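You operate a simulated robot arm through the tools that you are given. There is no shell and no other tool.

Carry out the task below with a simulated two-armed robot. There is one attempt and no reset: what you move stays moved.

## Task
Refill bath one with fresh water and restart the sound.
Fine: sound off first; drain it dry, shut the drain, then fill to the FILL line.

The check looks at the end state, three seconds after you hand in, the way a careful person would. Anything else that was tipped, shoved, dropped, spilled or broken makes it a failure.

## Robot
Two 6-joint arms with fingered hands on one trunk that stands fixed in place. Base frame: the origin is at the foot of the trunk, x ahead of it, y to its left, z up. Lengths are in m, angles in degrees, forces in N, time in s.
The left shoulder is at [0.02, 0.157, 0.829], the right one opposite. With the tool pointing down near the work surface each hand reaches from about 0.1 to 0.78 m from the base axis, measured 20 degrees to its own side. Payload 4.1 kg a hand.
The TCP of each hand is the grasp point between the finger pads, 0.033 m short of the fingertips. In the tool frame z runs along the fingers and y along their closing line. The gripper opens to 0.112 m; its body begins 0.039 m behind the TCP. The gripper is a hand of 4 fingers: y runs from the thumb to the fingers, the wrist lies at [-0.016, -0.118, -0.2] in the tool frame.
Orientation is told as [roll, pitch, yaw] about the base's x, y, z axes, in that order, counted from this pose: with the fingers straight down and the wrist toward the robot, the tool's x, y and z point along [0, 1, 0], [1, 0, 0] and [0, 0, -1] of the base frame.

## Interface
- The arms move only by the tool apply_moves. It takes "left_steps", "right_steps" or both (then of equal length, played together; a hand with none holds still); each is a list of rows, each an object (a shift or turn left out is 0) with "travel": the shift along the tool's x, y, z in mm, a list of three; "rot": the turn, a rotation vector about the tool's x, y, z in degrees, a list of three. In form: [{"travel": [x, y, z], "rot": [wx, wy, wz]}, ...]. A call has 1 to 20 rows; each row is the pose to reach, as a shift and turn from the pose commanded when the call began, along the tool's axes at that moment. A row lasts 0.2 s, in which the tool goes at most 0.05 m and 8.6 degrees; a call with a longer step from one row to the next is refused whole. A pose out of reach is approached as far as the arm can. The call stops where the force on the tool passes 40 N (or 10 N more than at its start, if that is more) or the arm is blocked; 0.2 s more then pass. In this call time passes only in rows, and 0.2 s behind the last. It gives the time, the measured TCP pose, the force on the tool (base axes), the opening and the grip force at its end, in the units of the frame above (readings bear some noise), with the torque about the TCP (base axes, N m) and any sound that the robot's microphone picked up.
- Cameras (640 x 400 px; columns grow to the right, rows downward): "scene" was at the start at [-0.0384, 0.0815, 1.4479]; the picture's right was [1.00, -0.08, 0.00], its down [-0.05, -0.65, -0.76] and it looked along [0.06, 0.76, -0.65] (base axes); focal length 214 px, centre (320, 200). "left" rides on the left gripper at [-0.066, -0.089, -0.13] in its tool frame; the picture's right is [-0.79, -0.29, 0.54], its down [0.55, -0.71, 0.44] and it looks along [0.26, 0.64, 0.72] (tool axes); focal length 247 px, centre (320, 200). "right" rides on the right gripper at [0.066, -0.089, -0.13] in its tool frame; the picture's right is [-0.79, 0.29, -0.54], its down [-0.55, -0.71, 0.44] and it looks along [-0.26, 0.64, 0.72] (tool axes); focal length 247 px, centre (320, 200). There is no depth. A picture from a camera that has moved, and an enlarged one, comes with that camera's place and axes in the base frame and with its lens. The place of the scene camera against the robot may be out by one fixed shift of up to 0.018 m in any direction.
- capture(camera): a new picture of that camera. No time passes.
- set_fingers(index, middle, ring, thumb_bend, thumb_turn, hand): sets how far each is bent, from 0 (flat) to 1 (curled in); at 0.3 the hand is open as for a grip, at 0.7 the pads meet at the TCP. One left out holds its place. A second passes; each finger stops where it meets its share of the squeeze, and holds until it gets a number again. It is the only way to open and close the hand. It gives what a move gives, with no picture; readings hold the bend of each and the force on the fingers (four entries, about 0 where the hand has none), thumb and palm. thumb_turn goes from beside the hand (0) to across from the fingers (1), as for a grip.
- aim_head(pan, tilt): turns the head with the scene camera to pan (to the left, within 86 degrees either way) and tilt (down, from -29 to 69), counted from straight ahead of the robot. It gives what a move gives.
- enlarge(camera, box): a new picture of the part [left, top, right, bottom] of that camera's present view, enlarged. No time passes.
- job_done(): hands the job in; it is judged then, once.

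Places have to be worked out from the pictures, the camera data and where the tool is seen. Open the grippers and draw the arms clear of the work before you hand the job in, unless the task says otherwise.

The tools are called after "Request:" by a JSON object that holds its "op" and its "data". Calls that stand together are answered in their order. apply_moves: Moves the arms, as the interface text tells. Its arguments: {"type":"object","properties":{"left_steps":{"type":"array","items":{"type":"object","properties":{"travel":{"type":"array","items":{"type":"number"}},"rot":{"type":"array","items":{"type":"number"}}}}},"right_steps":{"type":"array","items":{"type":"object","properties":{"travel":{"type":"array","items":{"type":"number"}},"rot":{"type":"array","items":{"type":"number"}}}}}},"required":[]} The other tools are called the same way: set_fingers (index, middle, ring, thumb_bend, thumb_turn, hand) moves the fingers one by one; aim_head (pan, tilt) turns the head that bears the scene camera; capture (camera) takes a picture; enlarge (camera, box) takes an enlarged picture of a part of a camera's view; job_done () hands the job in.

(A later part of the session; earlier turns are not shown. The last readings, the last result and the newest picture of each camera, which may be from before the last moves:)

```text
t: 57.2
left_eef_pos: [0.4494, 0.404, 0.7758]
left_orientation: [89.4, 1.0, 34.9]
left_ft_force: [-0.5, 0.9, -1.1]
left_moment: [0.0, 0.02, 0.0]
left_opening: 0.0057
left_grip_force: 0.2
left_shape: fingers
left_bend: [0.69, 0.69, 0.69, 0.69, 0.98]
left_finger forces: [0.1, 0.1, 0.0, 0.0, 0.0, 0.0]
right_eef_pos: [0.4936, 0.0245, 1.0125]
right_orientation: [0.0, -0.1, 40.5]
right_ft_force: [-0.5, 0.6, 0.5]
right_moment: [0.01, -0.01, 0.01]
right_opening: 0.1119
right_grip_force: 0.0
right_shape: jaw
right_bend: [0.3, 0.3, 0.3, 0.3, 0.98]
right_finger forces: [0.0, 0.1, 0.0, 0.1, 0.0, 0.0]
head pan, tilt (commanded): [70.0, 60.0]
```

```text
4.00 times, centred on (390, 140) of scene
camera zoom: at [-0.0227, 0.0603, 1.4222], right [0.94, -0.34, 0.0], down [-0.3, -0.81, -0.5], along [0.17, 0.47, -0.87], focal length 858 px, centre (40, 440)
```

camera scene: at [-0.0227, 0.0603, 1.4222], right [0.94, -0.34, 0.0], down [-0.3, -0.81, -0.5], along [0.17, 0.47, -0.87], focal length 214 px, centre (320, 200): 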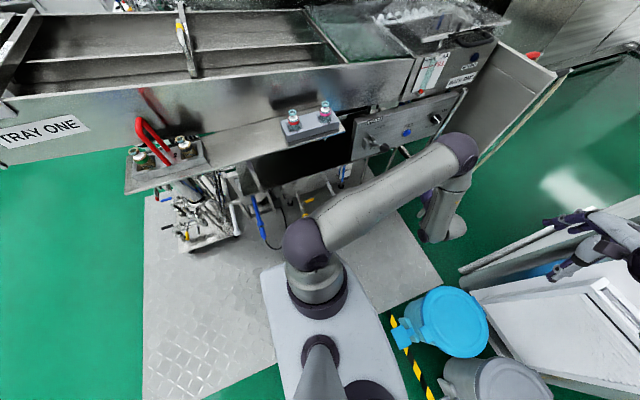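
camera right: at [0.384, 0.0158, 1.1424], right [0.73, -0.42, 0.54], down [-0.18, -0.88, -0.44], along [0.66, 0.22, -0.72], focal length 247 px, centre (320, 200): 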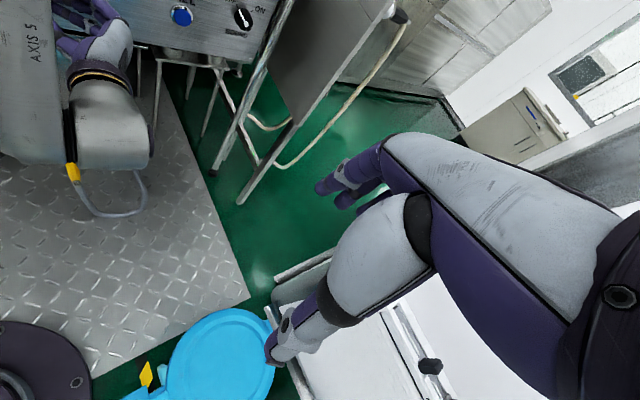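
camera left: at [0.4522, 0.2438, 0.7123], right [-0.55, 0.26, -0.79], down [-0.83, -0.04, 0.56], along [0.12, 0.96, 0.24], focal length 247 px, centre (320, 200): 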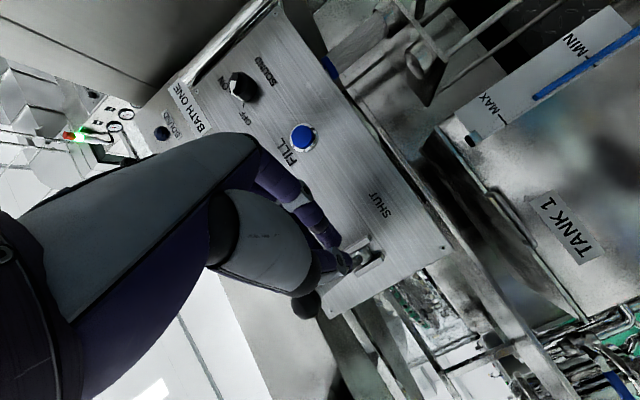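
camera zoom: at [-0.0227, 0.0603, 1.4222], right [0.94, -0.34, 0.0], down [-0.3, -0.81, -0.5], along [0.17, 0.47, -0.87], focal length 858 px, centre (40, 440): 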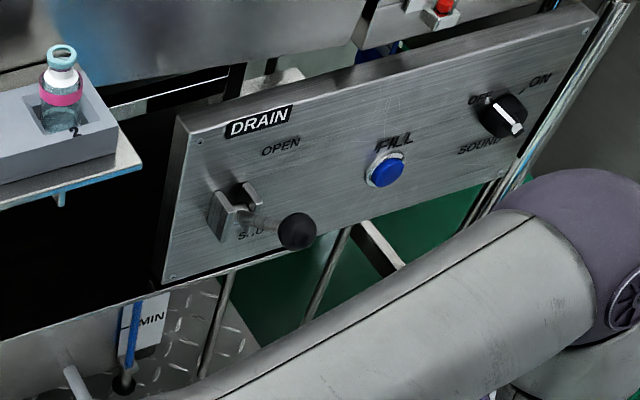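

The bath is dry and the float rests at the bottom. I raise the hand, pass over the lever ball and stop above it to push it down to SHUT.

Request:
{"op": "apply_moves", "data": {"left_steps": [{"travel": [35, 0, 0]}, {"travel": [70, 0, 0]}, {"travel": [105, 0, 0]}, {"travel": [139, 0, 0]}, {"travel": [139, 0, 33]}, {"travel": [139, 0, 66]}, {"travel": [139, 0, 99]}]}}

Request:
{"op": "capture", "data": {"camera": "left"}}

Request:
{"op": "capture", "data": {"camera": "scene"}}

Request:
{"op": "capture", "data": {"camera": "right"}}

```text
t: 58.8
left_eef_pos: [0.3943, 0.4881, 0.9142]
left_orientation: [89.3, 1.0, 34.8]
left_ft_force: [0.0, -0.3, 0.7]
left_moment: [0.01, 0.03, -0.01]
left_opening: 0.0055
left_grip_force: 0.1
left_shape: fingers
left_bend: [0.69, 0.69, 0.69, 0.69, 0.98]
left_finger forces: [0.0, 0.0, 0.0, 0.0, 0.0, 0.0]
right_eef_pos: [0.494, 0.0233, 1.0145]
right_orientation: [0.0, 0.0, 40.4]
right_ft_force: [0.7, -0.3, 0.7]
right_moment: [0.03, 0.02, -0.02]
right_opening: 0.1117
right_grip_force: 0.0
right_shape: jaw
right_bend: [0.3, 0.3, 0.3, 0.3, 0.98]
right_finger forces: [0.0, 0.1, 0.1, 0.0, 0.0, 0.0]
head pan, tilt (commanded): [70.0, 60.0]
```

```text
taken
camera left: at [0.3967, 0.3284, 0.8509], right [-0.55, 0.26, -0.79], down [-0.83, -0.04, 0.56], along [0.12, 0.96, 0.24], focal length 247 px, centre (320, 200)
```

left: 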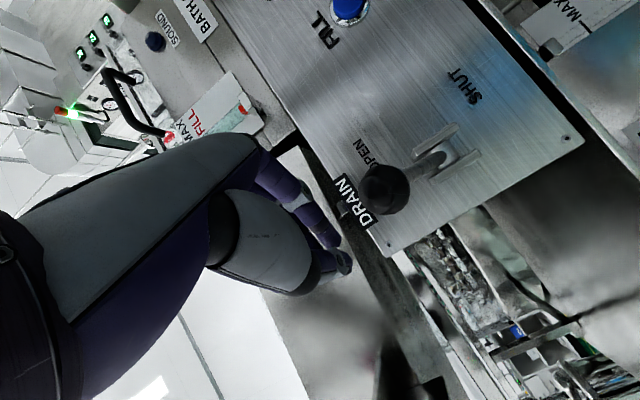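

```text
taken
camera scene: at [-0.0224, 0.0596, 1.4222], right [0.94, -0.34, 0.0], down [-0.3, -0.81, -0.5], along [0.17, 0.47, -0.87], focal length 214 px, centre (320, 200)
```

scene: 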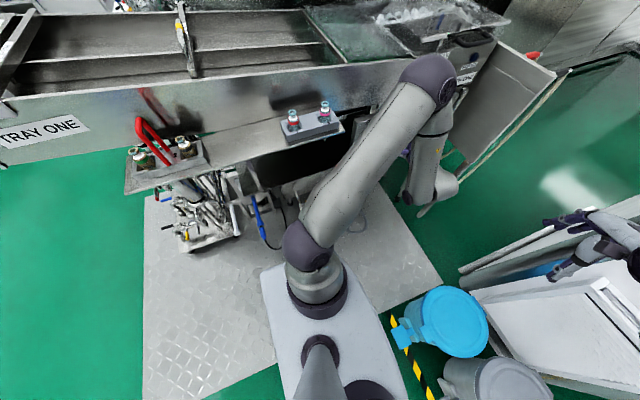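

```text
taken
camera right: at [0.3841, 0.0154, 1.1423], right [0.73, -0.42, 0.54], down [-0.18, -0.88, -0.44], along [0.66, 0.22, -0.72], focal length 247 px, centre (320, 200)
```

right: 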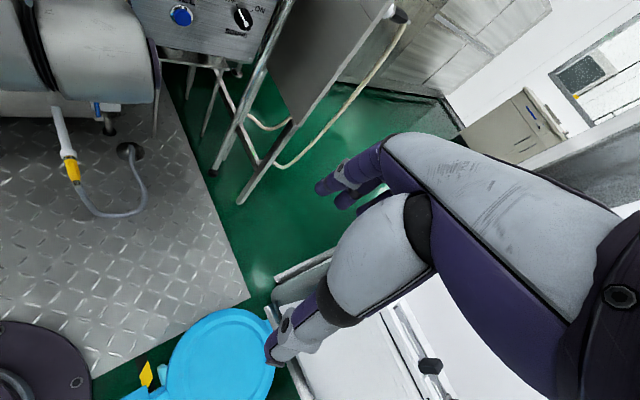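

The fingers are above the ball at (0.399, 0.493, 0.852). I push straight down in small steps.

Request:
{"op": "apply_moves", "data": {"left_steps": [{"travel": [-12, 0, 0]}, {"travel": [-24, 0, 0]}, {"travel": [-36, 0, 0]}, {"travel": [-48, 0, 0]}, {"travel": [-60, 0, 0]}]}}

Request:
{"op": "capture", "data": {"camera": "left"}}

```text
t: 60.0
left_eef_pos: [0.3943, 0.4871, 0.8545]
left_orientation: [89.3, 1.1, 35.0]
left_ft_force: [-0.1, 0.9, 0.6]
left_moment: [0.0, -0.05, 0.0]
left_opening: 0.0053
left_grip_force: 0.5
left_shape: fingers
left_bend: [0.69, 0.69, 0.69, 0.69, 0.98]
left_finger forces: [0.6, 0.0, 0.0, 0.0, 0.1, 0.0]
right_eef_pos: [0.495, 0.0229, 1.0121]
right_orientation: [-0.1, 0.1, 40.5]
right_ft_force: [1.0, -0.3, 0.3]
right_moment: [0.01, 0.0, 0.0]
right_opening: 0.1117
right_grip_force: 0.0
right_shape: jaw
right_bend: [0.3, 0.3, 0.3, 0.3, 0.98]
right_finger forces: [0.1, 0.0, 0.0, 0.1, 0.1, 0.0]
head pan, tilt (commanded): [70.0, 60.0]
```

```text
taken
camera left: at [0.3966, 0.3271, 0.7912], right [-0.55, 0.26, -0.79], down [-0.83, -0.04, 0.56], along [0.12, 0.96, 0.24], focal length 247 px, centre (320, 200)
```

left: 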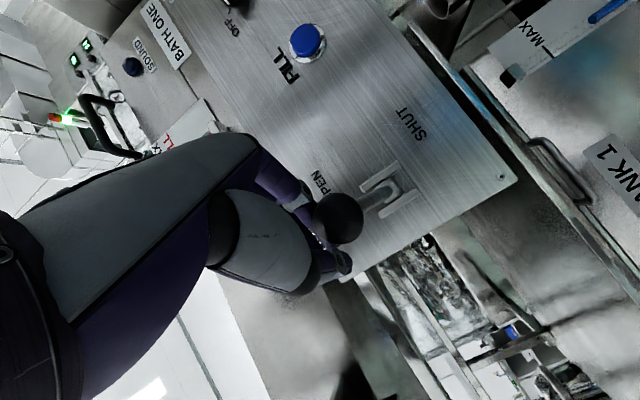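

The ball is already moving down (now z ≈ 0.827). I continue pushing.

Request:
{"op": "apply_moves", "data": {"left_steps": [{"travel": [-12, 0, 0]}, {"travel": [-24, 0, 0]}, {"travel": [-36, 0, 0]}, {"travel": [-48, 0, 0]}, {"travel": [-60, 0, 0]}, {"travel": [-70, 0, 0]}]}}

Request:
{"op": "capture", "data": {"camera": "left"}}

Request:
{"op": "enlarge", "data": {"camera": "scene", "box": [340, 30, 500, 190]}}

```text
t: 61.4
left_eef_pos: [0.3946, 0.4843, 0.7837]
left_orientation: [89.2, 1.0, 34.9]
left_ft_force: [0.6, 0.0, 0.4]
left_moment: [0.02, -0.03, 0.01]
left_opening: 0.0056
left_grip_force: 0.3
left_shape: fingers
left_bend: [0.69, 0.69, 0.69, 0.69, 0.98]
left_finger forces: [0.5, 0.1, 0.0, 0.0, 0.0, 0.1]
right_eef_pos: [0.494, 0.0238, 1.0127]
right_orientation: [0.0, -0.1, 40.5]
right_ft_force: [0.1, -1.0, 0.8]
right_moment: [0.04, 0.02, -0.04]
right_opening: 0.1117
right_grip_force: 0.1
right_shape: jaw
right_bend: [0.3, 0.3, 0.3, 0.3, 0.98]
right_finger forces: [0.0, 0.0, 0.1, 0.0, 0.1, 0.0]
head pan, tilt (commanded): [70.0, 60.0]
```

```text
taken
camera left: at [0.3956, 0.3256, 0.7214], right [-0.55, 0.26, -0.79], down [-0.83, -0.04, 0.56], along [0.12, 0.96, 0.24], focal length 247 px, centre (320, 200)
```

left: 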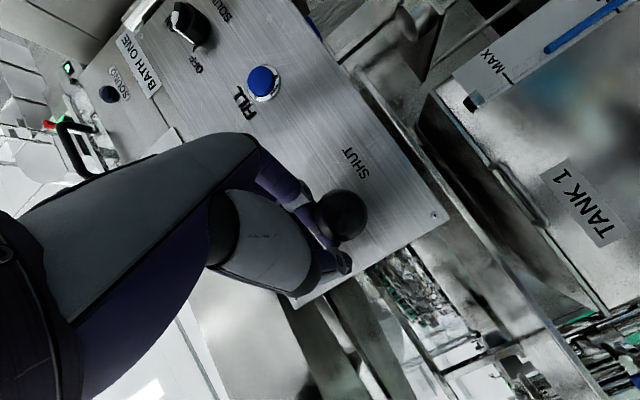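

```text
2.50 times, centred on (420, 110) of scene
camera zoom: at [-0.0227, 0.0599, 1.4222], right [0.94, -0.34, 0.0], down [-0.3, -0.81, -0.5], along [0.17, 0.47, -0.87], focal length 536 px, centre (70, 425)
```

zoom: 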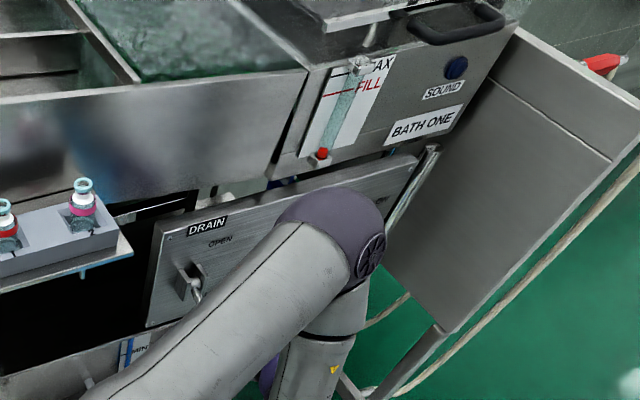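

Ball is at z ≈ 0.753. I keep pushing with smaller steps until it meets the lower stop.

Request:
{"op": "apply_moves", "data": {"left_steps": [{"travel": [-7, 0, 0]}, {"travel": [-14, 0, 0]}, {"travel": [-20, 0, 0]}, {"travel": [-25, 0, 0]}, {"travel": [-30, 0, 0]}, {"travel": [-34, 0, 0]}, {"travel": [-38, 0, 0]}]}}

Request:
{"op": "capture", "data": {"camera": "left"}}

Request:
{"op": "enlarge", "data": {"camera": "scene", "box": [340, 30, 500, 190]}}

```text
t: 62.8
left_eef_pos: [0.3945, 0.4865, 0.7575]
left_orientation: [90.0, 0.2, 35.0]
left_ft_force: [-0.4, 2.0, 11.3]
left_moment: [0.23, -0.05, 0.07]
left_opening: 0.005
left_grip_force: 5.8
left_shape: fingers
left_bend: [0.69, 0.69, 0.69, 0.69, 0.98]
left_finger forces: [11.2, 0.1, 0.1, 0.0, 0.0, 0.0]
right_eef_pos: [0.4942, 0.0232, 1.0127]
right_orientation: [0.0, 0.0, 40.4]
right_ft_force: [-0.7, -0.1, 0.4]
right_moment: [-0.01, 0.0, 0.0]
right_opening: 0.1117
right_grip_force: 0.0
right_shape: jaw
right_bend: [0.3, 0.3, 0.3, 0.3, 0.98]
right_finger forces: [0.0, 0.1, 0.0, 0.1, 0.0, 0.0]
head pan, tilt (commanded): [70.0, 60.0]
stopped in row 6 (left hand): the force on the tool passed its limit at 44 N (the readings are from after the stop); the commanded pose is now the measured one
```

```text
taken
camera left: at [0.3974, 0.3272, 0.6916], right [-0.54, 0.28, -0.79], down [-0.83, -0.05, 0.55], along [0.11, 0.96, 0.26], focal length 247 px, centre (320, 200)
```

left: 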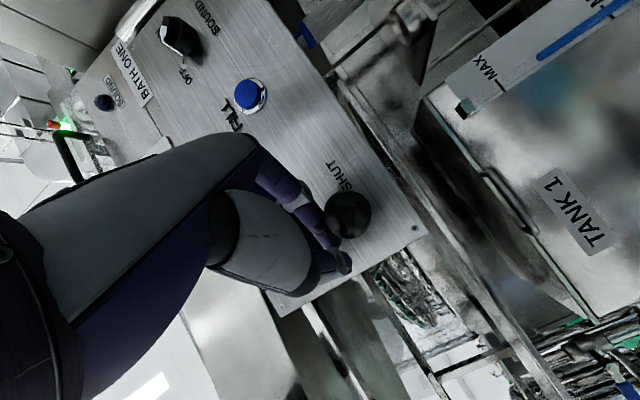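

```text
2.50 times, centred on (420, 110) of scene
camera zoom: at [-0.0229, 0.0596, 1.4222], right [0.94, -0.34, 0.0], down [-0.3, -0.81, -0.5], along [0.17, 0.47, -0.87], focal length 536 px, centre (70, 425)
```

zoom: 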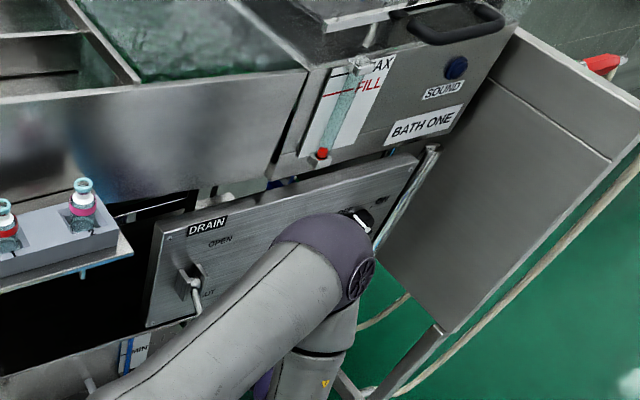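

The lever is at its lower stop again (SHUT, ball z ≈ 0.726). I lift off slightly and back away, then look at the lever and gauge.

Request:
{"op": "apply_moves", "data": {"left_steps": [{"travel": [12, 0, 0]}, {"travel": [20, 0, -30]}, {"travel": [20, 0, -65]}, {"travel": [20, 0, -100]}]}}

Request:
{"op": "enlarge", "data": {"camera": "scene", "box": [340, 30, 500, 190]}}

Request:
{"op": "capture", "data": {"camera": "left"}}

```text
t: 63.8
left_eef_pos: [0.4538, 0.4035, 0.7774]
left_orientation: [89.8, 0.3, 34.9]
left_ft_force: [0.3, -0.3, 0.8]
left_moment: [0.0, -0.04, -0.04]
left_opening: 0.0053
left_grip_force: 0.1
left_shape: fingers
left_bend: [0.69, 0.69, 0.69, 0.69, 0.98]
left_finger forces: [0.1, 0.0, 0.1, 0.0, 0.0, 0.1]
right_eef_pos: [0.4949, 0.0248, 1.0138]
right_orientation: [0.1, 0.0, 40.5]
right_ft_force: [-0.3, -0.5, -0.1]
right_moment: [-0.03, 0.0, 0.0]
right_opening: 0.1114
right_grip_force: 0.0
right_shape: jaw
right_bend: [0.3, 0.3, 0.3, 0.3, 0.98]
right_finger forces: [0.0, 0.0, 0.0, 0.1, 0.1, 0.1]
head pan, tilt (commanded): [70.0, 60.0]
```

```text
2.50 times, centred on (420, 110) of scene
camera zoom: at [-0.0227, 0.0603, 1.4222], right [0.94, -0.34, 0.0], down [-0.3, -0.81, -0.5], along [0.17, 0.47, -0.87], focal length 536 px, centre (70, 425)
```

zoom: 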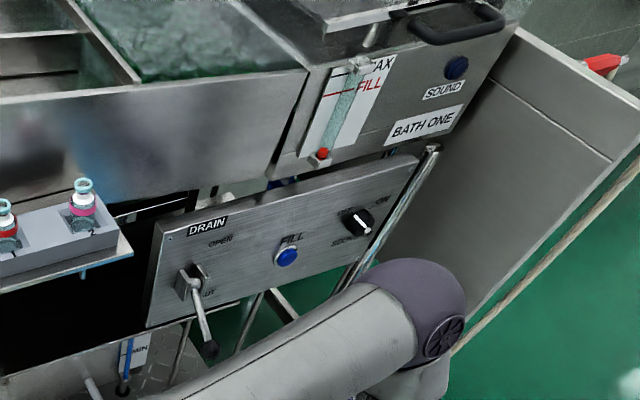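

```text
taken
camera left: at [0.4551, 0.2444, 0.7114], right [-0.55, 0.27, -0.79], down [-0.83, -0.05, 0.55], along [0.11, 0.96, 0.25], focal length 247 px, centre (320, 200)
```

left: 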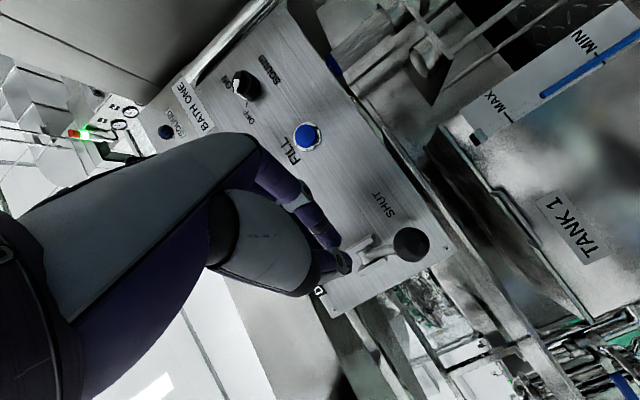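

SHUT matches the original lever position. I form a slim poker for the button: curl index and ring, keep middle and thumb for a pinched tip.

Request:
{"op": "set_fingers", "data": {"hand": "left", "index": 1.0, "middle": 0.3, "ring": 1.0, "thumb_bend": 0.3}}

Request:
{"op": "set_fingers", "data": {"hand": "left", "middle": 0.68, "thumb_bend": 0.68}}

Request:
{"op": "capture", "data": {"camera": "left"}}

Request:
{"op": "capture", "data": {"camera": "right"}}

```text
t: 64.8
left_eef_pos: [0.4515, 0.4022, 0.7775]
left_orientation: [89.8, 0.3, 35.0]
left_ft_force: [-0.6, 0.6, 0.4]
left_moment: [-0.01, -0.02, -0.02]
left_opening: 0.0532
left_grip_force: 0.0
left_shape: fingers
left_bend: [1.0, 0.3, 1.0, 0.3, 0.98]
left_finger forces: [0.0, 0.0, 0.0, 0.1, 0.1, 0.1]
right_eef_pos: [0.4941, 0.0224, 1.0134]
right_orientation: [0.0, 0.0, 40.5]
right_ft_force: [0.1, -0.2, 1.2]
right_moment: [0.04, -0.01, -0.02]
right_opening: 0.1116
right_grip_force: 0.0
right_shape: jaw
right_bend: [0.3, 0.3, 0.3, 0.3, 0.98]
right_finger forces: [0.0, 0.0, 0.1, 0.0, 0.0, 0.1]
head pan, tilt (commanded): [70.0, 60.0]
```

```text
t: 65.8
left_eef_pos: [0.4514, 0.4036, 0.777]
left_orientation: [89.7, 0.3, 35.0]
left_ft_force: [-0.1, -0.5, 0.7]
left_moment: [-0.02, 0.01, 0.0]
left_opening: 0.0419
left_grip_force: 0.0
left_shape: fingers
left_bend: [1.0, 0.68, 1.0, 0.66, 0.98]
left_finger forces: [0.0, 0.0, 0.0, 0.0, 0.0, 0.0]
right_eef_pos: [0.4941, 0.0236, 1.0142]
right_orientation: [0.0, 0.0, 40.5]
right_ft_force: [-0.3, 0.4, -0.3]
right_moment: [-0.05, -0.05, -0.02]
right_opening: 0.1115
right_grip_force: 0.1
right_shape: jaw
right_bend: [0.3, 0.3, 0.3, 0.3, 0.98]
right_finger forces: [0.0, 0.0, 0.0, 0.0, 0.0, 0.1]
head pan, tilt (commanded): [70.0, 60.0]
```

```text
taken
camera left: at [0.455, 0.2443, 0.7114], right [-0.55, 0.27, -0.79], down [-0.83, -0.05, 0.55], along [0.11, 0.96, 0.25], focal length 247 px, centre (320, 200)
```

left: 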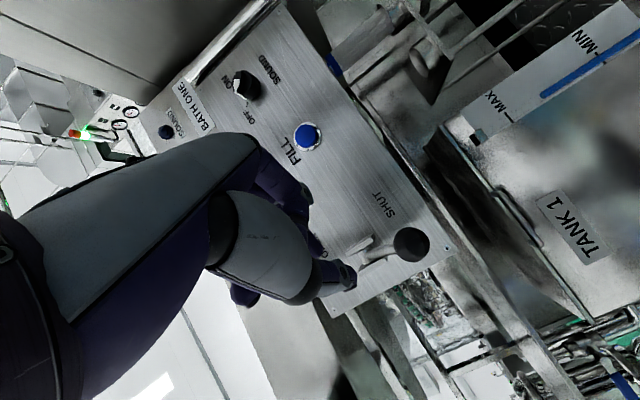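

```text
taken
camera right: at [0.384, 0.0157, 1.1424], right [0.73, -0.42, 0.54], down [-0.18, -0.88, -0.44], along [0.66, 0.22, -0.72], focal length 247 px, centre (320, 200)
```

right: 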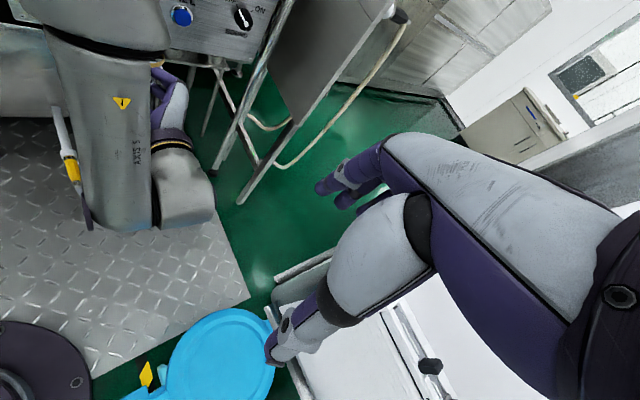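

Now I bring the poker in front of the FILL button, to about [0.588, 0.50, 0.770] with yaw 20°.

Request:
{"op": "apply_moves", "data": {"left_steps": [{"travel": [-1.4, 33.4, 0.1], "rot": [-3, 0, 0]}, {"travel": [-2.8, 66.9, 0.2], "rot": [-6, 0, 0]}, {"travel": [-4.2, 100.3, 0.3], "rot": [-9, 0, 0]}, {"travel": [-5.6, 133.8, 0.4], "rot": [-12, 0, 0]}, {"travel": [-7, 167.2, 0.6], "rot": [-15, 0, 0]}]}}

Request:
{"op": "capture", "data": {"camera": "left"}}

Request:
{"op": "capture", "data": {"camera": "right"}}

Request:
{"op": "enlarge", "data": {"camera": "scene", "box": [360, 70, 500, 190]}}

```text
t: 67.0
left_eef_pos: [0.5898, 0.4981, 0.7704]
left_orientation: [89.9, 0.4, 19.9]
left_ft_force: [-0.6, 0.0, -1.7]
left_moment: [-0.02, 0.04, 0.04]
left_opening: 0.0418
left_grip_force: 0.1
left_shape: fingers
left_bend: [1.0, 0.68, 1.0, 0.66, 0.98]
left_finger forces: [0.0, 0.0, 0.1, 0.0, 0.0, 0.1]
right_eef_pos: [0.4939, 0.0228, 1.0142]
right_orientation: [-0.1, 0.0, 40.6]
right_ft_force: [-0.5, 0.4, -0.5]
right_moment: [-0.02, -0.02, -0.02]
right_opening: 0.1118
right_grip_force: 0.1
right_shape: jaw
right_bend: [0.3, 0.3, 0.3, 0.3, 0.98]
right_finger forces: [0.1, 0.0, 0.0, 0.0, 0.1, 0.0]
head pan, tilt (commanded): [70.0, 60.0]
```

```text
taken
camera left: at [0.5511, 0.3456, 0.7051], right [-0.46, 0.41, -0.79], down [-0.81, 0.17, 0.55], along [0.36, 0.9, 0.25], focal length 247 px, centre (320, 200)
```

left: 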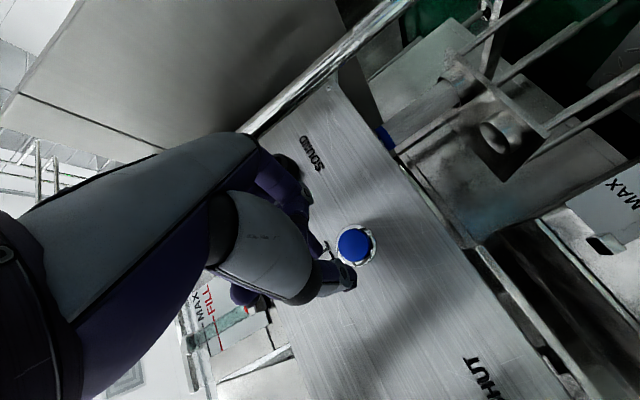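

```text
taken
camera right: at [0.3839, 0.0155, 1.1424], right [0.73, -0.42, 0.54], down [-0.18, -0.88, -0.44], along [0.66, 0.22, -0.72], focal length 247 px, centre (320, 200)
```

right: 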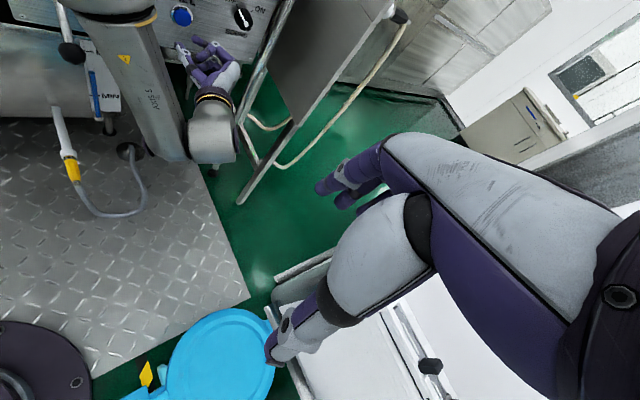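

```text
3.33 times, centred on (430, 130) of scene
camera zoom: at [-0.0227, 0.0597, 1.4222], right [0.94, -0.34, 0.0], down [-0.3, -0.81, -0.5], along [0.17, 0.47, -0.87], focal length 715 px, centre (-47, 433)
```

zoom: 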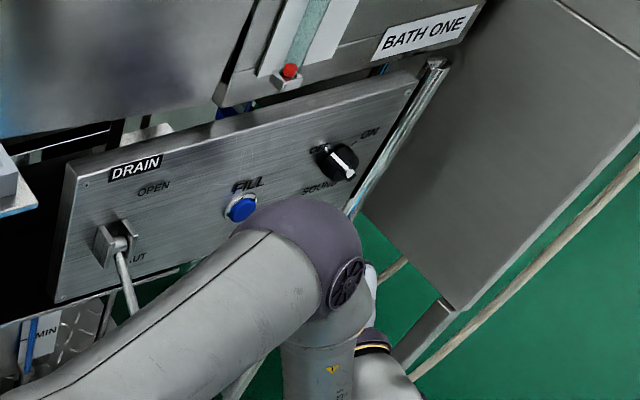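

The button centre is confirmed at [0.588, 0.603, 0.769]. I zoom in to see where the poker tip is relative to it.

Request:
{"op": "enlarge", "data": {"camera": "left", "box": [240, 160, 440, 320]}}

Request:
{"op": "enlarge", "data": {"camera": "right", "box": [140, 0, 300, 120]}}

```text
2.50 times, centred on (340, 240) of left
camera zoom: at [0.5511, 0.3456, 0.7051], right [-0.46, 0.41, -0.79], down [-0.81, 0.17, 0.55], along [0.36, 0.9, 0.25], focal length 617 px, centre (270, 100)
```

zoom: 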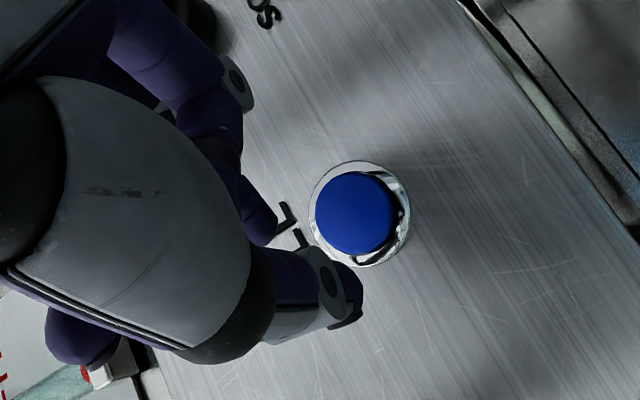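

```text
3.33 times, centred on (220, 60) of right
camera zoom: at [0.3839, 0.0155, 1.1424], right [0.73, -0.42, 0.54], down [-0.18, -0.88, -0.44], along [0.66, 0.22, -0.72], focal length 823 px, centre (653, 667)
```

zoom: 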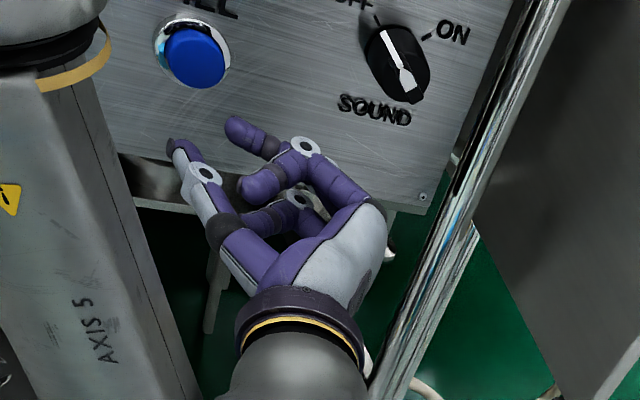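

The middle and thumb tips are 27 mm apart, not a good poker. Index and middle together (tips ±12 mm vertically) fit the 35 mm cap, so I set those to 0.42, keep ring curled and open the thumb, then measure again.

Request:
{"op": "set_fingers", "data": {"hand": "left", "index": 0.42, "middle": 0.42, "ring": 1.0, "thumb_bend": 0.3}}

Request:
{"op": "enlarge", "data": {"camera": "left", "box": [240, 130, 440, 320]}}

Request:
{"op": "enlarge", "data": {"camera": "right", "box": [140, 0, 300, 120]}}

Request:
{"op": "enlarge", "data": {"camera": "scene", "box": [400, 90, 480, 170]}}

```text
t: 68.0
left_eef_pos: [0.5884, 0.4992, 0.7715]
left_orientation: [89.8, 0.1, 20.1]
left_ft_force: [-0.2, -0.3, -0.1]
left_moment: [-0.03, -0.01, 0.01]
left_opening: 0.0961
left_grip_force: 0.1
left_shape: fingers
left_bend: [0.42, 0.42, 1.0, 0.3, 0.98]
left_finger forces: [0.0, 0.0, 0.0, 0.1, 0.1, 0.1]
right_eef_pos: [0.4948, 0.0237, 1.0134]
right_orientation: [0.0, 0.0, 40.4]
right_ft_force: [0.5, -0.4, 1.3]
right_moment: [0.03, 0.0, -0.02]
right_opening: 0.1117
right_grip_force: 0.1
right_shape: jaw
right_bend: [0.3, 0.3, 0.3, 0.3, 0.98]
right_finger forces: [0.1, 0.0, 0.0, 0.0, 0.1, 0.0]
head pan, tilt (commanded): [70.0, 60.0]
```

```text
2.11 times, centred on (340, 225) of left
camera zoom: at [0.551, 0.3455, 0.7051], right [-0.45, 0.4, -0.79], down [-0.82, 0.17, 0.55], along [0.36, 0.9, 0.25], focal length 520 px, centre (278, 147)
```

zoom: 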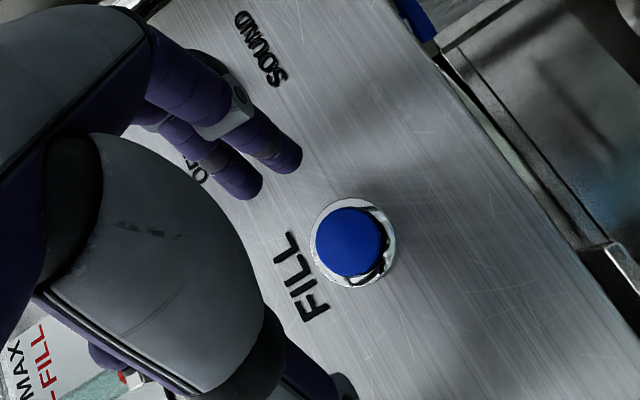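

```text
3.33 times, centred on (220, 60) of right
camera zoom: at [0.384, 0.0157, 1.1424], right [0.73, -0.42, 0.54], down [-0.18, -0.88, -0.44], along [0.66, 0.22, -0.72], focal length 823 px, centre (653, 667)
```

zoom: 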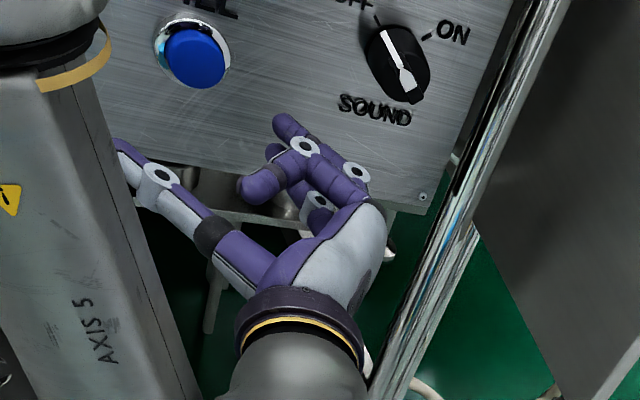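

```text
5.00 times, centred on (440, 130) of scene
camera zoom: at [-0.0226, 0.0599, 1.4222], right [0.94, -0.34, 0.0], down [-0.3, -0.81, -0.5], along [0.17, 0.47, -0.87], focal length 1072 px, centre (-280, 550)
```

zoom: 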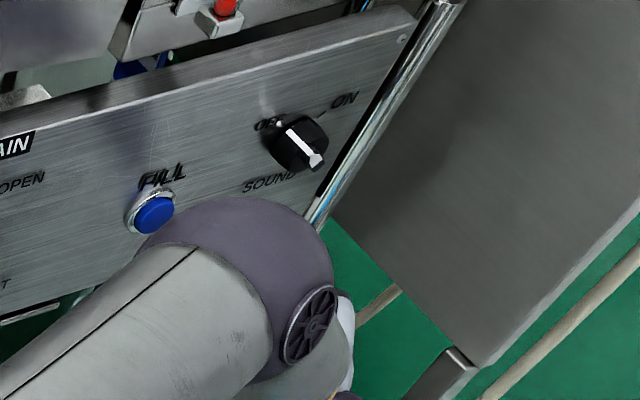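

Index and middle tips are centred about TCP + (0.033, 0.040, −0.003). I shift so that they face the button, about 25 mm in front of it.

Request:
{"op": "apply_moves", "data": {"left_steps": [{"travel": [0.3, -10.4, 19.8]}, {"travel": [0.5, -20.7, 39.5]}]}}

Request:
{"op": "enlarge", "data": {"camera": "left", "box": [240, 130, 440, 320]}}

Request:
{"op": "enlarge", "data": {"camera": "right", "box": [140, 0, 300, 120]}}

```text
t: 68.6
left_eef_pos: [0.5571, 0.5288, 0.7702]
left_orientation: [89.8, 0.2, 19.9]
left_ft_force: [0.7, 0.3, 0.4]
left_moment: [0.01, 0.0, 0.01]
left_opening: 0.096
left_grip_force: 0.1
left_shape: fingers
left_bend: [0.42, 0.42, 1.0, 0.3, 0.98]
left_finger forces: [0.1, 0.0, 0.0, 0.0, 0.1, 0.0]
right_eef_pos: [0.4956, 0.0229, 1.0132]
right_orientation: [0.0, 0.0, 40.5]
right_ft_force: [0.1, 0.1, -0.6]
right_moment: [0.02, -0.01, 0.0]
right_opening: 0.1117
right_grip_force: 0.0
right_shape: jaw
right_bend: [0.3, 0.3, 0.3, 0.3, 0.98]
right_finger forces: [0.1, 0.0, 0.0, 0.0, 0.0, 0.0]
head pan, tilt (commanded): [70.0, 60.0]
```

```text
2.11 times, centred on (340, 225) of left
camera zoom: at [0.5187, 0.3763, 0.7043], right [-0.45, 0.4, -0.79], down [-0.82, 0.17, 0.55], along [0.36, 0.9, 0.25], focal length 520 px, centre (278, 147)
```

zoom: 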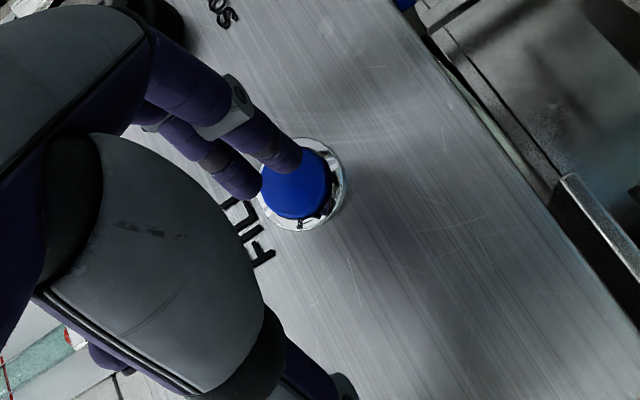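

```text
3.33 times, centred on (220, 60) of right
camera zoom: at [0.3841, 0.0155, 1.1423], right [0.73, -0.42, 0.54], down [-0.18, -0.88, -0.44], along [0.66, 0.22, -0.72], focal length 823 px, centre (653, 667)
```

zoom: 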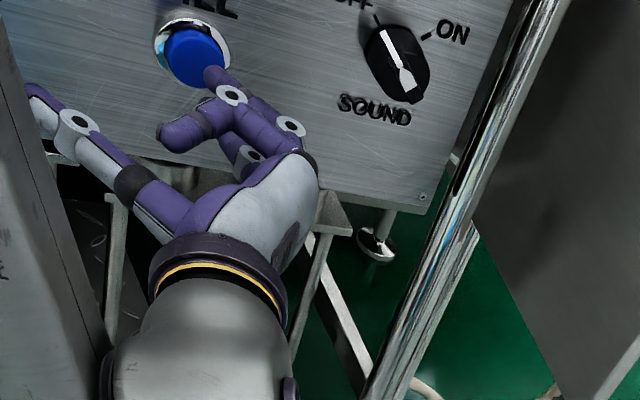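

Projected forward, both tips will land on the cap. I advance slowly toward the button.

Request:
{"op": "apply_moves", "data": {"left_steps": [{"travel": [0, 3.4, 9.4]}, {"travel": [0, 6.8, 18.8]}, {"travel": [0, 8.5, 23.5]}]}}

Request:
{"op": "enlarge", "data": {"camera": "left", "box": [240, 130, 440, 320]}}

Request:
{"op": "enlarge", "data": {"camera": "right", "box": [140, 0, 300, 120]}}

Request:
{"op": "enlarge", "data": {"camera": "scene", "box": [390, 10, 480, 100]}}

```text
t: 69.4
left_eef_pos: [0.5569, 0.5522, 0.769]
left_orientation: [89.7, 0.1, 19.8]
left_ft_force: [2.5, -8.3, -0.1]
left_moment: [0.08, 0.04, -0.42]
left_opening: 0.0961
left_grip_force: 4.1
left_shape: fingers
left_bend: [0.42, 0.42, 1.0, 0.3, 0.98]
left_finger forces: [0.0, 8.4, 0.0, 0.0, 0.0, 0.0]
right_eef_pos: [0.4945, 0.0227, 1.0126]
right_orientation: [0.1, 0.1, 40.5]
right_ft_force: [-0.8, -0.2, 1.0]
right_moment: [-0.03, -0.02, -0.04]
right_opening: 0.1115
right_grip_force: 0.1
right_shape: jaw
right_bend: [0.3, 0.3, 0.3, 0.3, 0.98]
right_finger forces: [0.0, 0.0, 0.0, 0.0, 0.0, 0.0]
head pan, tilt (commanded): [70.0, 60.0]
heard: click
```

```text
2.11 times, centred on (340, 225) of left
camera zoom: at [0.5186, 0.3993, 0.704], right [-0.45, 0.41, -0.79], down [-0.81, 0.17, 0.55], along [0.36, 0.9, 0.25], focal length 520 px, centre (278, 147)
```

zoom: 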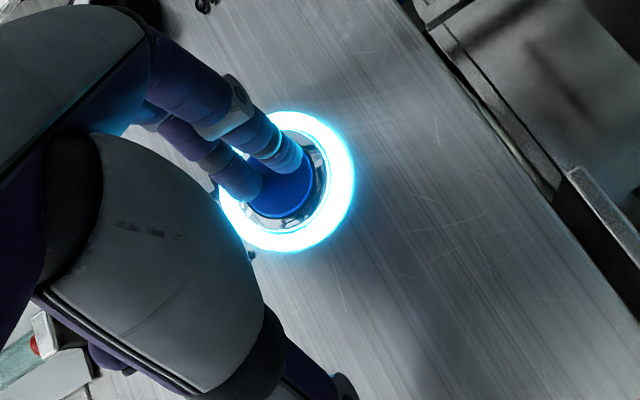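

```text
3.33 times, centred on (220, 60) of right
camera zoom: at [0.384, 0.0152, 1.1423], right [0.73, -0.42, 0.54], down [-0.18, -0.88, -0.44], along [0.66, 0.22, -0.72], focal length 823 px, centre (653, 667)
```

zoom: 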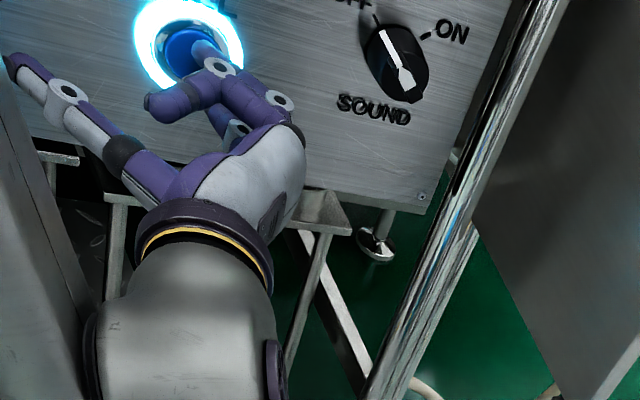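

```text
4.44 times, centred on (435, 55) of scene
camera zoom: at [-0.0225, 0.0597, 1.4222], right [0.94, -0.34, 0.0], down [-0.3, -0.81, -0.5], along [0.17, 0.47, -0.87], focal length 953 px, centre (-191, 844)
```

zoom: 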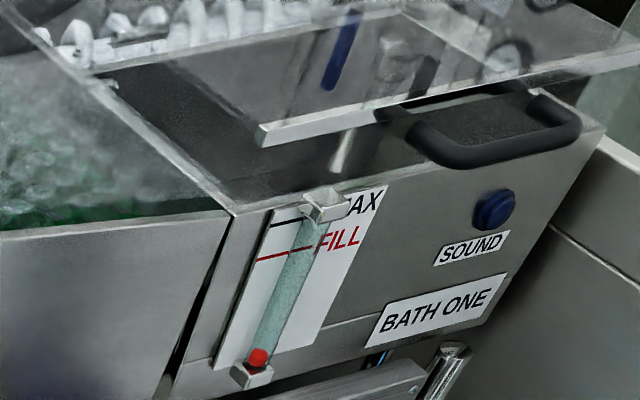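

A click was heard and the FILL ring lit up. I release by 9 mm to learn whether filling latches or needs holding.

Request:
{"op": "apply_moves", "data": {"left_steps": [{"travel": [0, -1.7, -4.7]}, {"travel": [0, -3.1, -8.5]}]}}

Request:
{"op": "enlarge", "data": {"camera": "left", "box": [240, 130, 440, 320]}}

Request:
{"op": "enlarge", "data": {"camera": "scene", "box": [390, 10, 480, 100]}}

```text
t: 70.0
left_eef_pos: [0.5554, 0.5457, 0.7684]
left_orientation: [89.8, 0.1, 20.0]
left_ft_force: [-0.5, 0.1, 0.2]
left_moment: [0.02, 0.01, -0.03]
left_opening: 0.0964
left_grip_force: 0.0
left_shape: fingers
left_bend: [0.42, 0.42, 1.0, 0.3, 0.98]
left_finger forces: [0.0, 0.0, 0.1, 0.0, 0.1, 0.0]
right_eef_pos: [0.4941, 0.0243, 1.0136]
right_orientation: [0.0, 0.0, 40.5]
right_ft_force: [-0.1, 0.5, -0.5]
right_moment: [-0.01, -0.01, -0.01]
right_opening: 0.1117
right_grip_force: 0.1
right_shape: jaw
right_bend: [0.3, 0.3, 0.3, 0.3, 0.98]
right_finger forces: [0.0, 0.0, 0.0, 0.0, 0.1, 0.1]
head pan, tilt (commanded): [70.0, 60.0]
```

```text
2.11 times, centred on (340, 225) of left
camera zoom: at [0.5167, 0.3925, 0.7036], right [-0.46, 0.4, -0.79], down [-0.82, 0.17, 0.55], along [0.36, 0.9, 0.25], focal length 520 px, centre (278, 147)
```

zoom: 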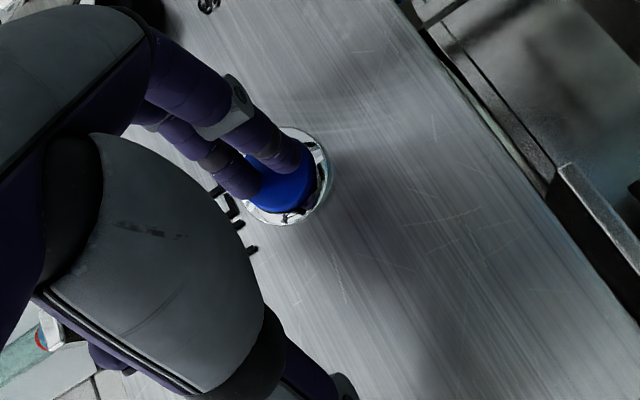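

```text
4.44 times, centred on (435, 55) of scene
camera zoom: at [-0.0226, 0.06, 1.4222], right [0.94, -0.34, 0.0], down [-0.3, -0.81, -0.5], along [0.17, 0.47, -0.87], focal length 953 px, centre (-191, 844)
```

zoom: 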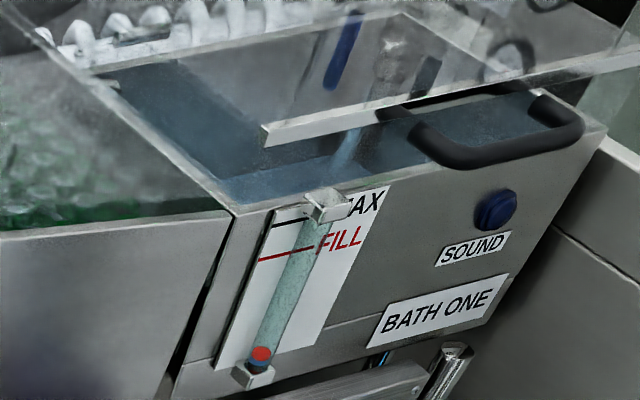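

It fills only while held: the ring went dark and a little fresh blue water is in. I press again and hold about 2 s, then check the rate.

Request:
{"op": "apply_moves", "data": {"left_steps": [{"travel": [0, 1.7, 4.7]}, {"travel": [0, 3.1, 8.5]}, {"travel": [0, 3.1, 8.5]}, {"travel": [0, 3.1, 8.5]}, {"travel": [0, 3.1, 8.5]}, {"travel": [0, 3.1, 8.5]}, {"travel": [0, 3.1, 8.5]}, {"travel": [0, 3.1, 8.5]}, {"travel": [0, 3.1, 8.5]}, {"travel": [0, 3.1, 8.5]}]}}

Request:
{"op": "enlarge", "data": {"camera": "scene", "box": [390, 10, 480, 100]}}

Request:
{"op": "enlarge", "data": {"camera": "left", "box": [240, 130, 440, 320]}}

```text
t: 72.2
left_eef_pos: [0.5555, 0.5543, 0.7696]
left_orientation: [89.8, 0.1, 20.0]
left_ft_force: [4.9, -16.6, -1.9]
left_moment: [0.07, 0.13, -0.87]
left_opening: 0.0965
left_grip_force: 8.1
left_shape: fingers
left_bend: [0.42, 0.41, 1.0, 0.3, 0.98]
left_finger forces: [2.1, 14.9, 0.0, 0.0, 0.1, 0.1]
right_eef_pos: [0.4948, 0.0233, 1.0135]
right_orientation: [0.0, 0.0, 40.3]
right_ft_force: [-0.6, -0.8, -0.6]
right_moment: [0.04, -0.03, 0.0]
right_opening: 0.1119
right_grip_force: 0.1
right_shape: jaw
right_bend: [0.3, 0.3, 0.3, 0.3, 0.98]
right_finger forces: [0.0, 0.0, 0.0, 0.0, 0.0, 0.0]
head pan, tilt (commanded): [70.0, 60.0]
heard: click
```

```text
4.44 times, centred on (435, 55) of scene
camera zoom: at [-0.0224, 0.0595, 1.4222], right [0.94, -0.34, 0.0], down [-0.3, -0.81, -0.5], along [0.17, 0.47, -0.87], focal length 953 px, centre (-191, 844)
```

zoom: 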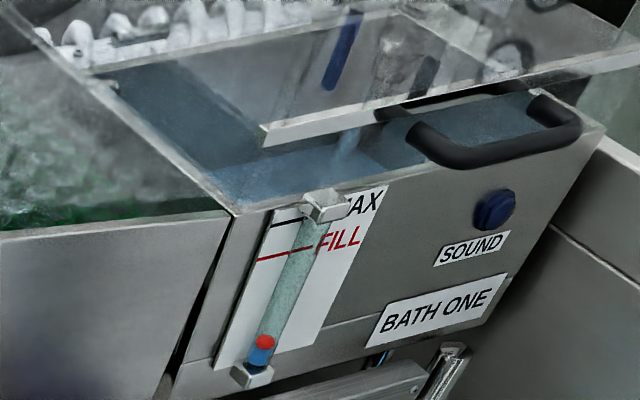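

```text
2.11 times, centred on (340, 225) of left
camera zoom: at [0.5174, 0.4006, 0.7036], right [-0.45, 0.41, -0.79], down [-0.81, 0.17, 0.55], along [0.36, 0.9, 0.25], focal length 520 px, centre (278, 147)
```

zoom: 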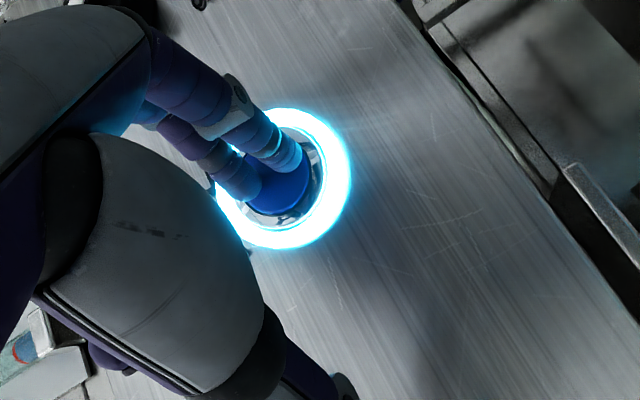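

Filling works at about 5–6 px/s with the ring lit. Before continuing I look at the gauge from the left camera too (it sees it from below) so I can read the level without parallax.

Request:
{"op": "enlarge", "data": {"camera": "left", "box": [120, 220, 320, 400]}}

Request:
{"op": "enlarge", "data": {"camera": "scene", "box": [405, 30, 465, 110]}}

```text
2.22 times, centred on (220, 310) of left
camera zoom: at [0.5174, 0.4006, 0.7036], right [-0.45, 0.41, -0.79], down [-0.81, 0.17, 0.55], along [0.36, 0.9, 0.25], focal length 549 px, centre (542, -44)
```

zoom: 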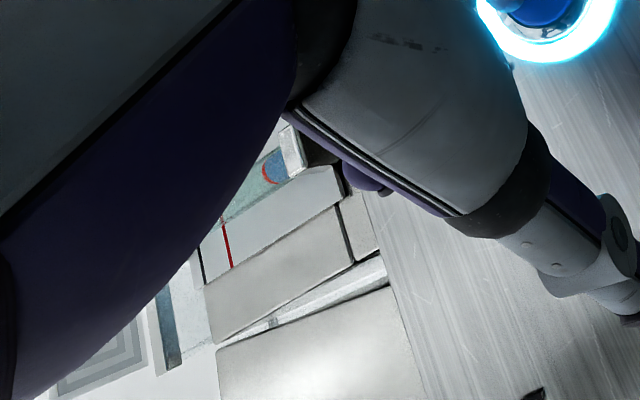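

```text
5.00 times, centred on (435, 70) of scene
camera zoom: at [-0.0224, 0.0595, 1.4222], right [0.94, -0.34, 0.0], down [-0.3, -0.81, -0.5], along [0.17, 0.47, -0.87], focal length 1072 px, centre (-255, 850)
```

zoom: 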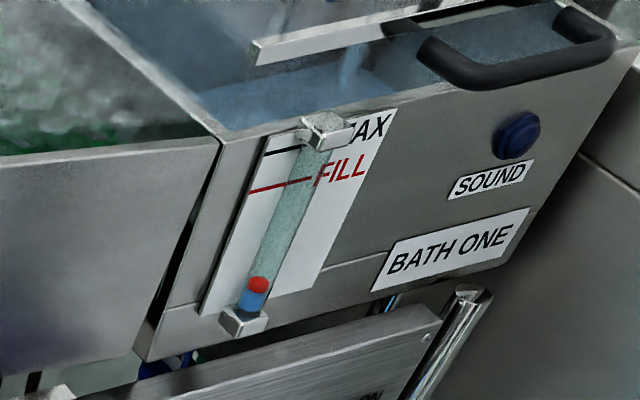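

The gauge geometry: FILL line at z ≈ 1.02 and float now at ≈ 0.96; when full the float should appear about 9 px below the line in this view (as it did at the start). I hold on for 4 s.

Request:
{"op": "apply_moves", "data": {"left_steps": [{"travel": [0, 0, 0]}, {"travel": [0, 0, 0]}, {"travel": [0, 0, 0]}, {"travel": [0, 0, 0]}, {"travel": [0, 0, 0]}, {"travel": [0, 0, 0]}, {"travel": [0, 0, 0]}, {"travel": [0, 0, 0]}, {"travel": [0, 0, 0]}, {"travel": [0, 0, 0]}, {"travel": [0, 0, 0]}, {"travel": [0, 0, 0]}, {"travel": [0, 0, 0]}, {"travel": [0, 0, 0]}, {"travel": [0, 0, 0]}, {"travel": [0, 0, 0]}, {"travel": [0, 0, 0]}, {"travel": [0, 0, 0]}, {"travel": [0, 0, 0]}, {"travel": [0, 0, 0]}]}}

Request:
{"op": "enlarge", "data": {"camera": "scene", "box": [405, 30, 465, 110]}}

Request:
{"op": "enlarge", "data": {"camera": "left", "box": [120, 220, 320, 400]}}

```text
t: 76.4
left_eef_pos: [0.5556, 0.5562, 0.7697]
left_orientation: [89.7, 0.2, 20.0]
left_ft_force: [5.7, -18.0, -3.4]
left_moment: [-0.01, 0.15, -0.92]
left_opening: 0.0968
left_grip_force: 9.2
left_shape: fingers
left_bend: [0.42, 0.41, 1.0, 0.3, 0.98]
left_finger forces: [3.1, 15.5, 0.1, 0.1, 0.1, 0.0]
right_eef_pos: [0.4936, 0.0231, 1.0137]
right_orientation: [0.0, 0.0, 40.2]
right_ft_force: [0.8, 0.2, 0.5]
right_moment: [0.02, -0.01, 0.0]
right_opening: 0.1117
right_grip_force: 0.1
right_shape: jaw
right_bend: [0.3, 0.3, 0.3, 0.3, 0.98]
right_finger forces: [0.0, 0.0, 0.0, 0.0, 0.1, 0.0]
head pan, tilt (commanded): [70.0, 60.0]
```

```text
5.00 times, centred on (435, 70) of scene
camera zoom: at [-0.0224, 0.0595, 1.4222], right [0.94, -0.34, 0.0], down [-0.3, -0.81, -0.5], along [0.17, 0.47, -0.87], focal length 1072 px, centre (-255, 850)
```

zoom: 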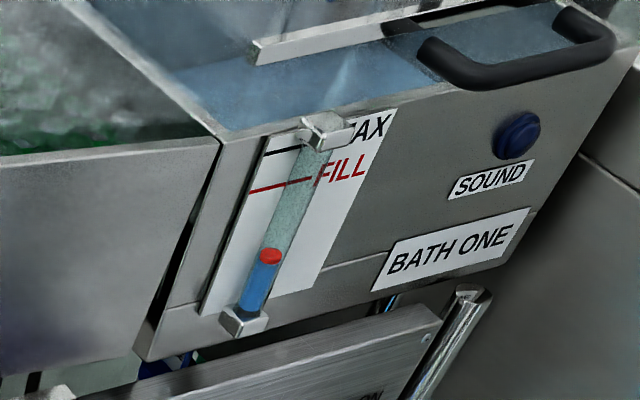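

```text
2.22 times, centred on (220, 310) of left
camera zoom: at [0.5174, 0.4008, 0.7036], right [-0.45, 0.41, -0.79], down [-0.81, 0.17, 0.55], along [0.36, 0.9, 0.25], focal length 549 px, centre (542, -44)
```

zoom: 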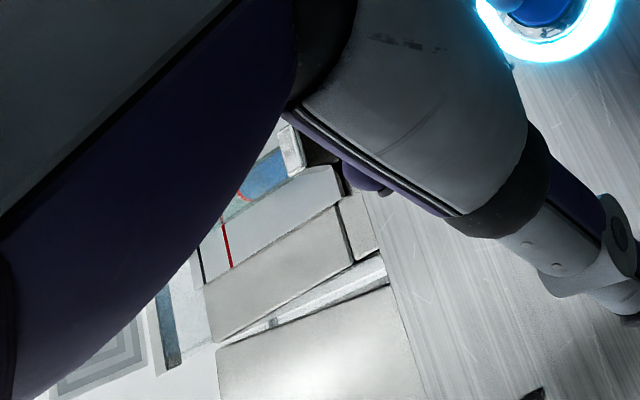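

The float rose 28 px in 4.2 s (6.7 px/s); about 65 px remain. I hold for another 4 s.

Request:
{"op": "apply_moves", "data": {"left_steps": [{"travel": [0, 0, 0]}, {"travel": [0, 0, 0]}, {"travel": [0, 0, 0]}, {"travel": [0, 0, 0]}, {"travel": [0, 0, 0]}, {"travel": [0, 0, 0]}, {"travel": [0, 0, 0]}, {"travel": [0, 0, 0]}, {"travel": [0, 0, 0]}, {"travel": [0, 0, 0]}, {"travel": [0, 0, 0]}, {"travel": [0, 0, 0]}, {"travel": [0, 0, 0]}, {"travel": [0, 0, 0]}, {"travel": [0, 0, 0]}, {"travel": [0, 0, 0]}, {"travel": [0, 0, 0]}, {"travel": [0, 0, 0]}, {"travel": [0, 0, 0]}, {"travel": [0, 0, 0]}]}}

Request:
{"op": "enlarge", "data": {"camera": "scene", "box": [405, 30, 465, 110]}}

```text
t: 80.6
left_eef_pos: [0.5552, 0.5548, 0.7684]
left_orientation: [89.8, 0.2, 19.9]
left_ft_force: [5.7, -18.3, -3.3]
left_moment: [-0.05, 0.16, -0.91]
left_opening: 0.0966
left_grip_force: 8.9
left_shape: fingers
left_bend: [0.42, 0.41, 1.0, 0.3, 0.98]
left_finger forces: [3.1, 15.5, 0.0, 0.0, 0.1, 0.0]
right_eef_pos: [0.4948, 0.023, 1.0131]
right_orientation: [0.0, 0.0, 40.4]
right_ft_force: [-0.6, -0.3, 0.2]
right_moment: [0.0, -0.01, 0.03]
right_opening: 0.1116
right_grip_force: 0.1
right_shape: jaw
right_bend: [0.3, 0.3, 0.3, 0.3, 0.98]
right_finger forces: [0.0, 0.1, 0.0, 0.0, 0.0, 0.0]
head pan, tilt (commanded): [70.0, 60.0]
```

```text
5.00 times, centred on (435, 70) of scene
camera zoom: at [-0.0224, 0.0595, 1.4222], right [0.94, -0.34, 0.0], down [-0.3, -0.81, -0.5], along [0.17, 0.47, -0.87], focal length 1072 px, centre (-255, 850)
```

zoom: 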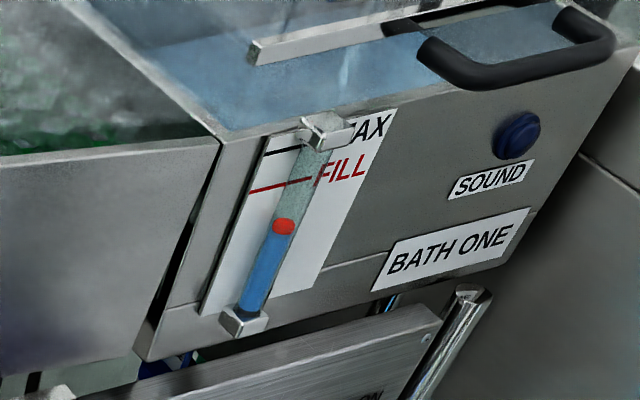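

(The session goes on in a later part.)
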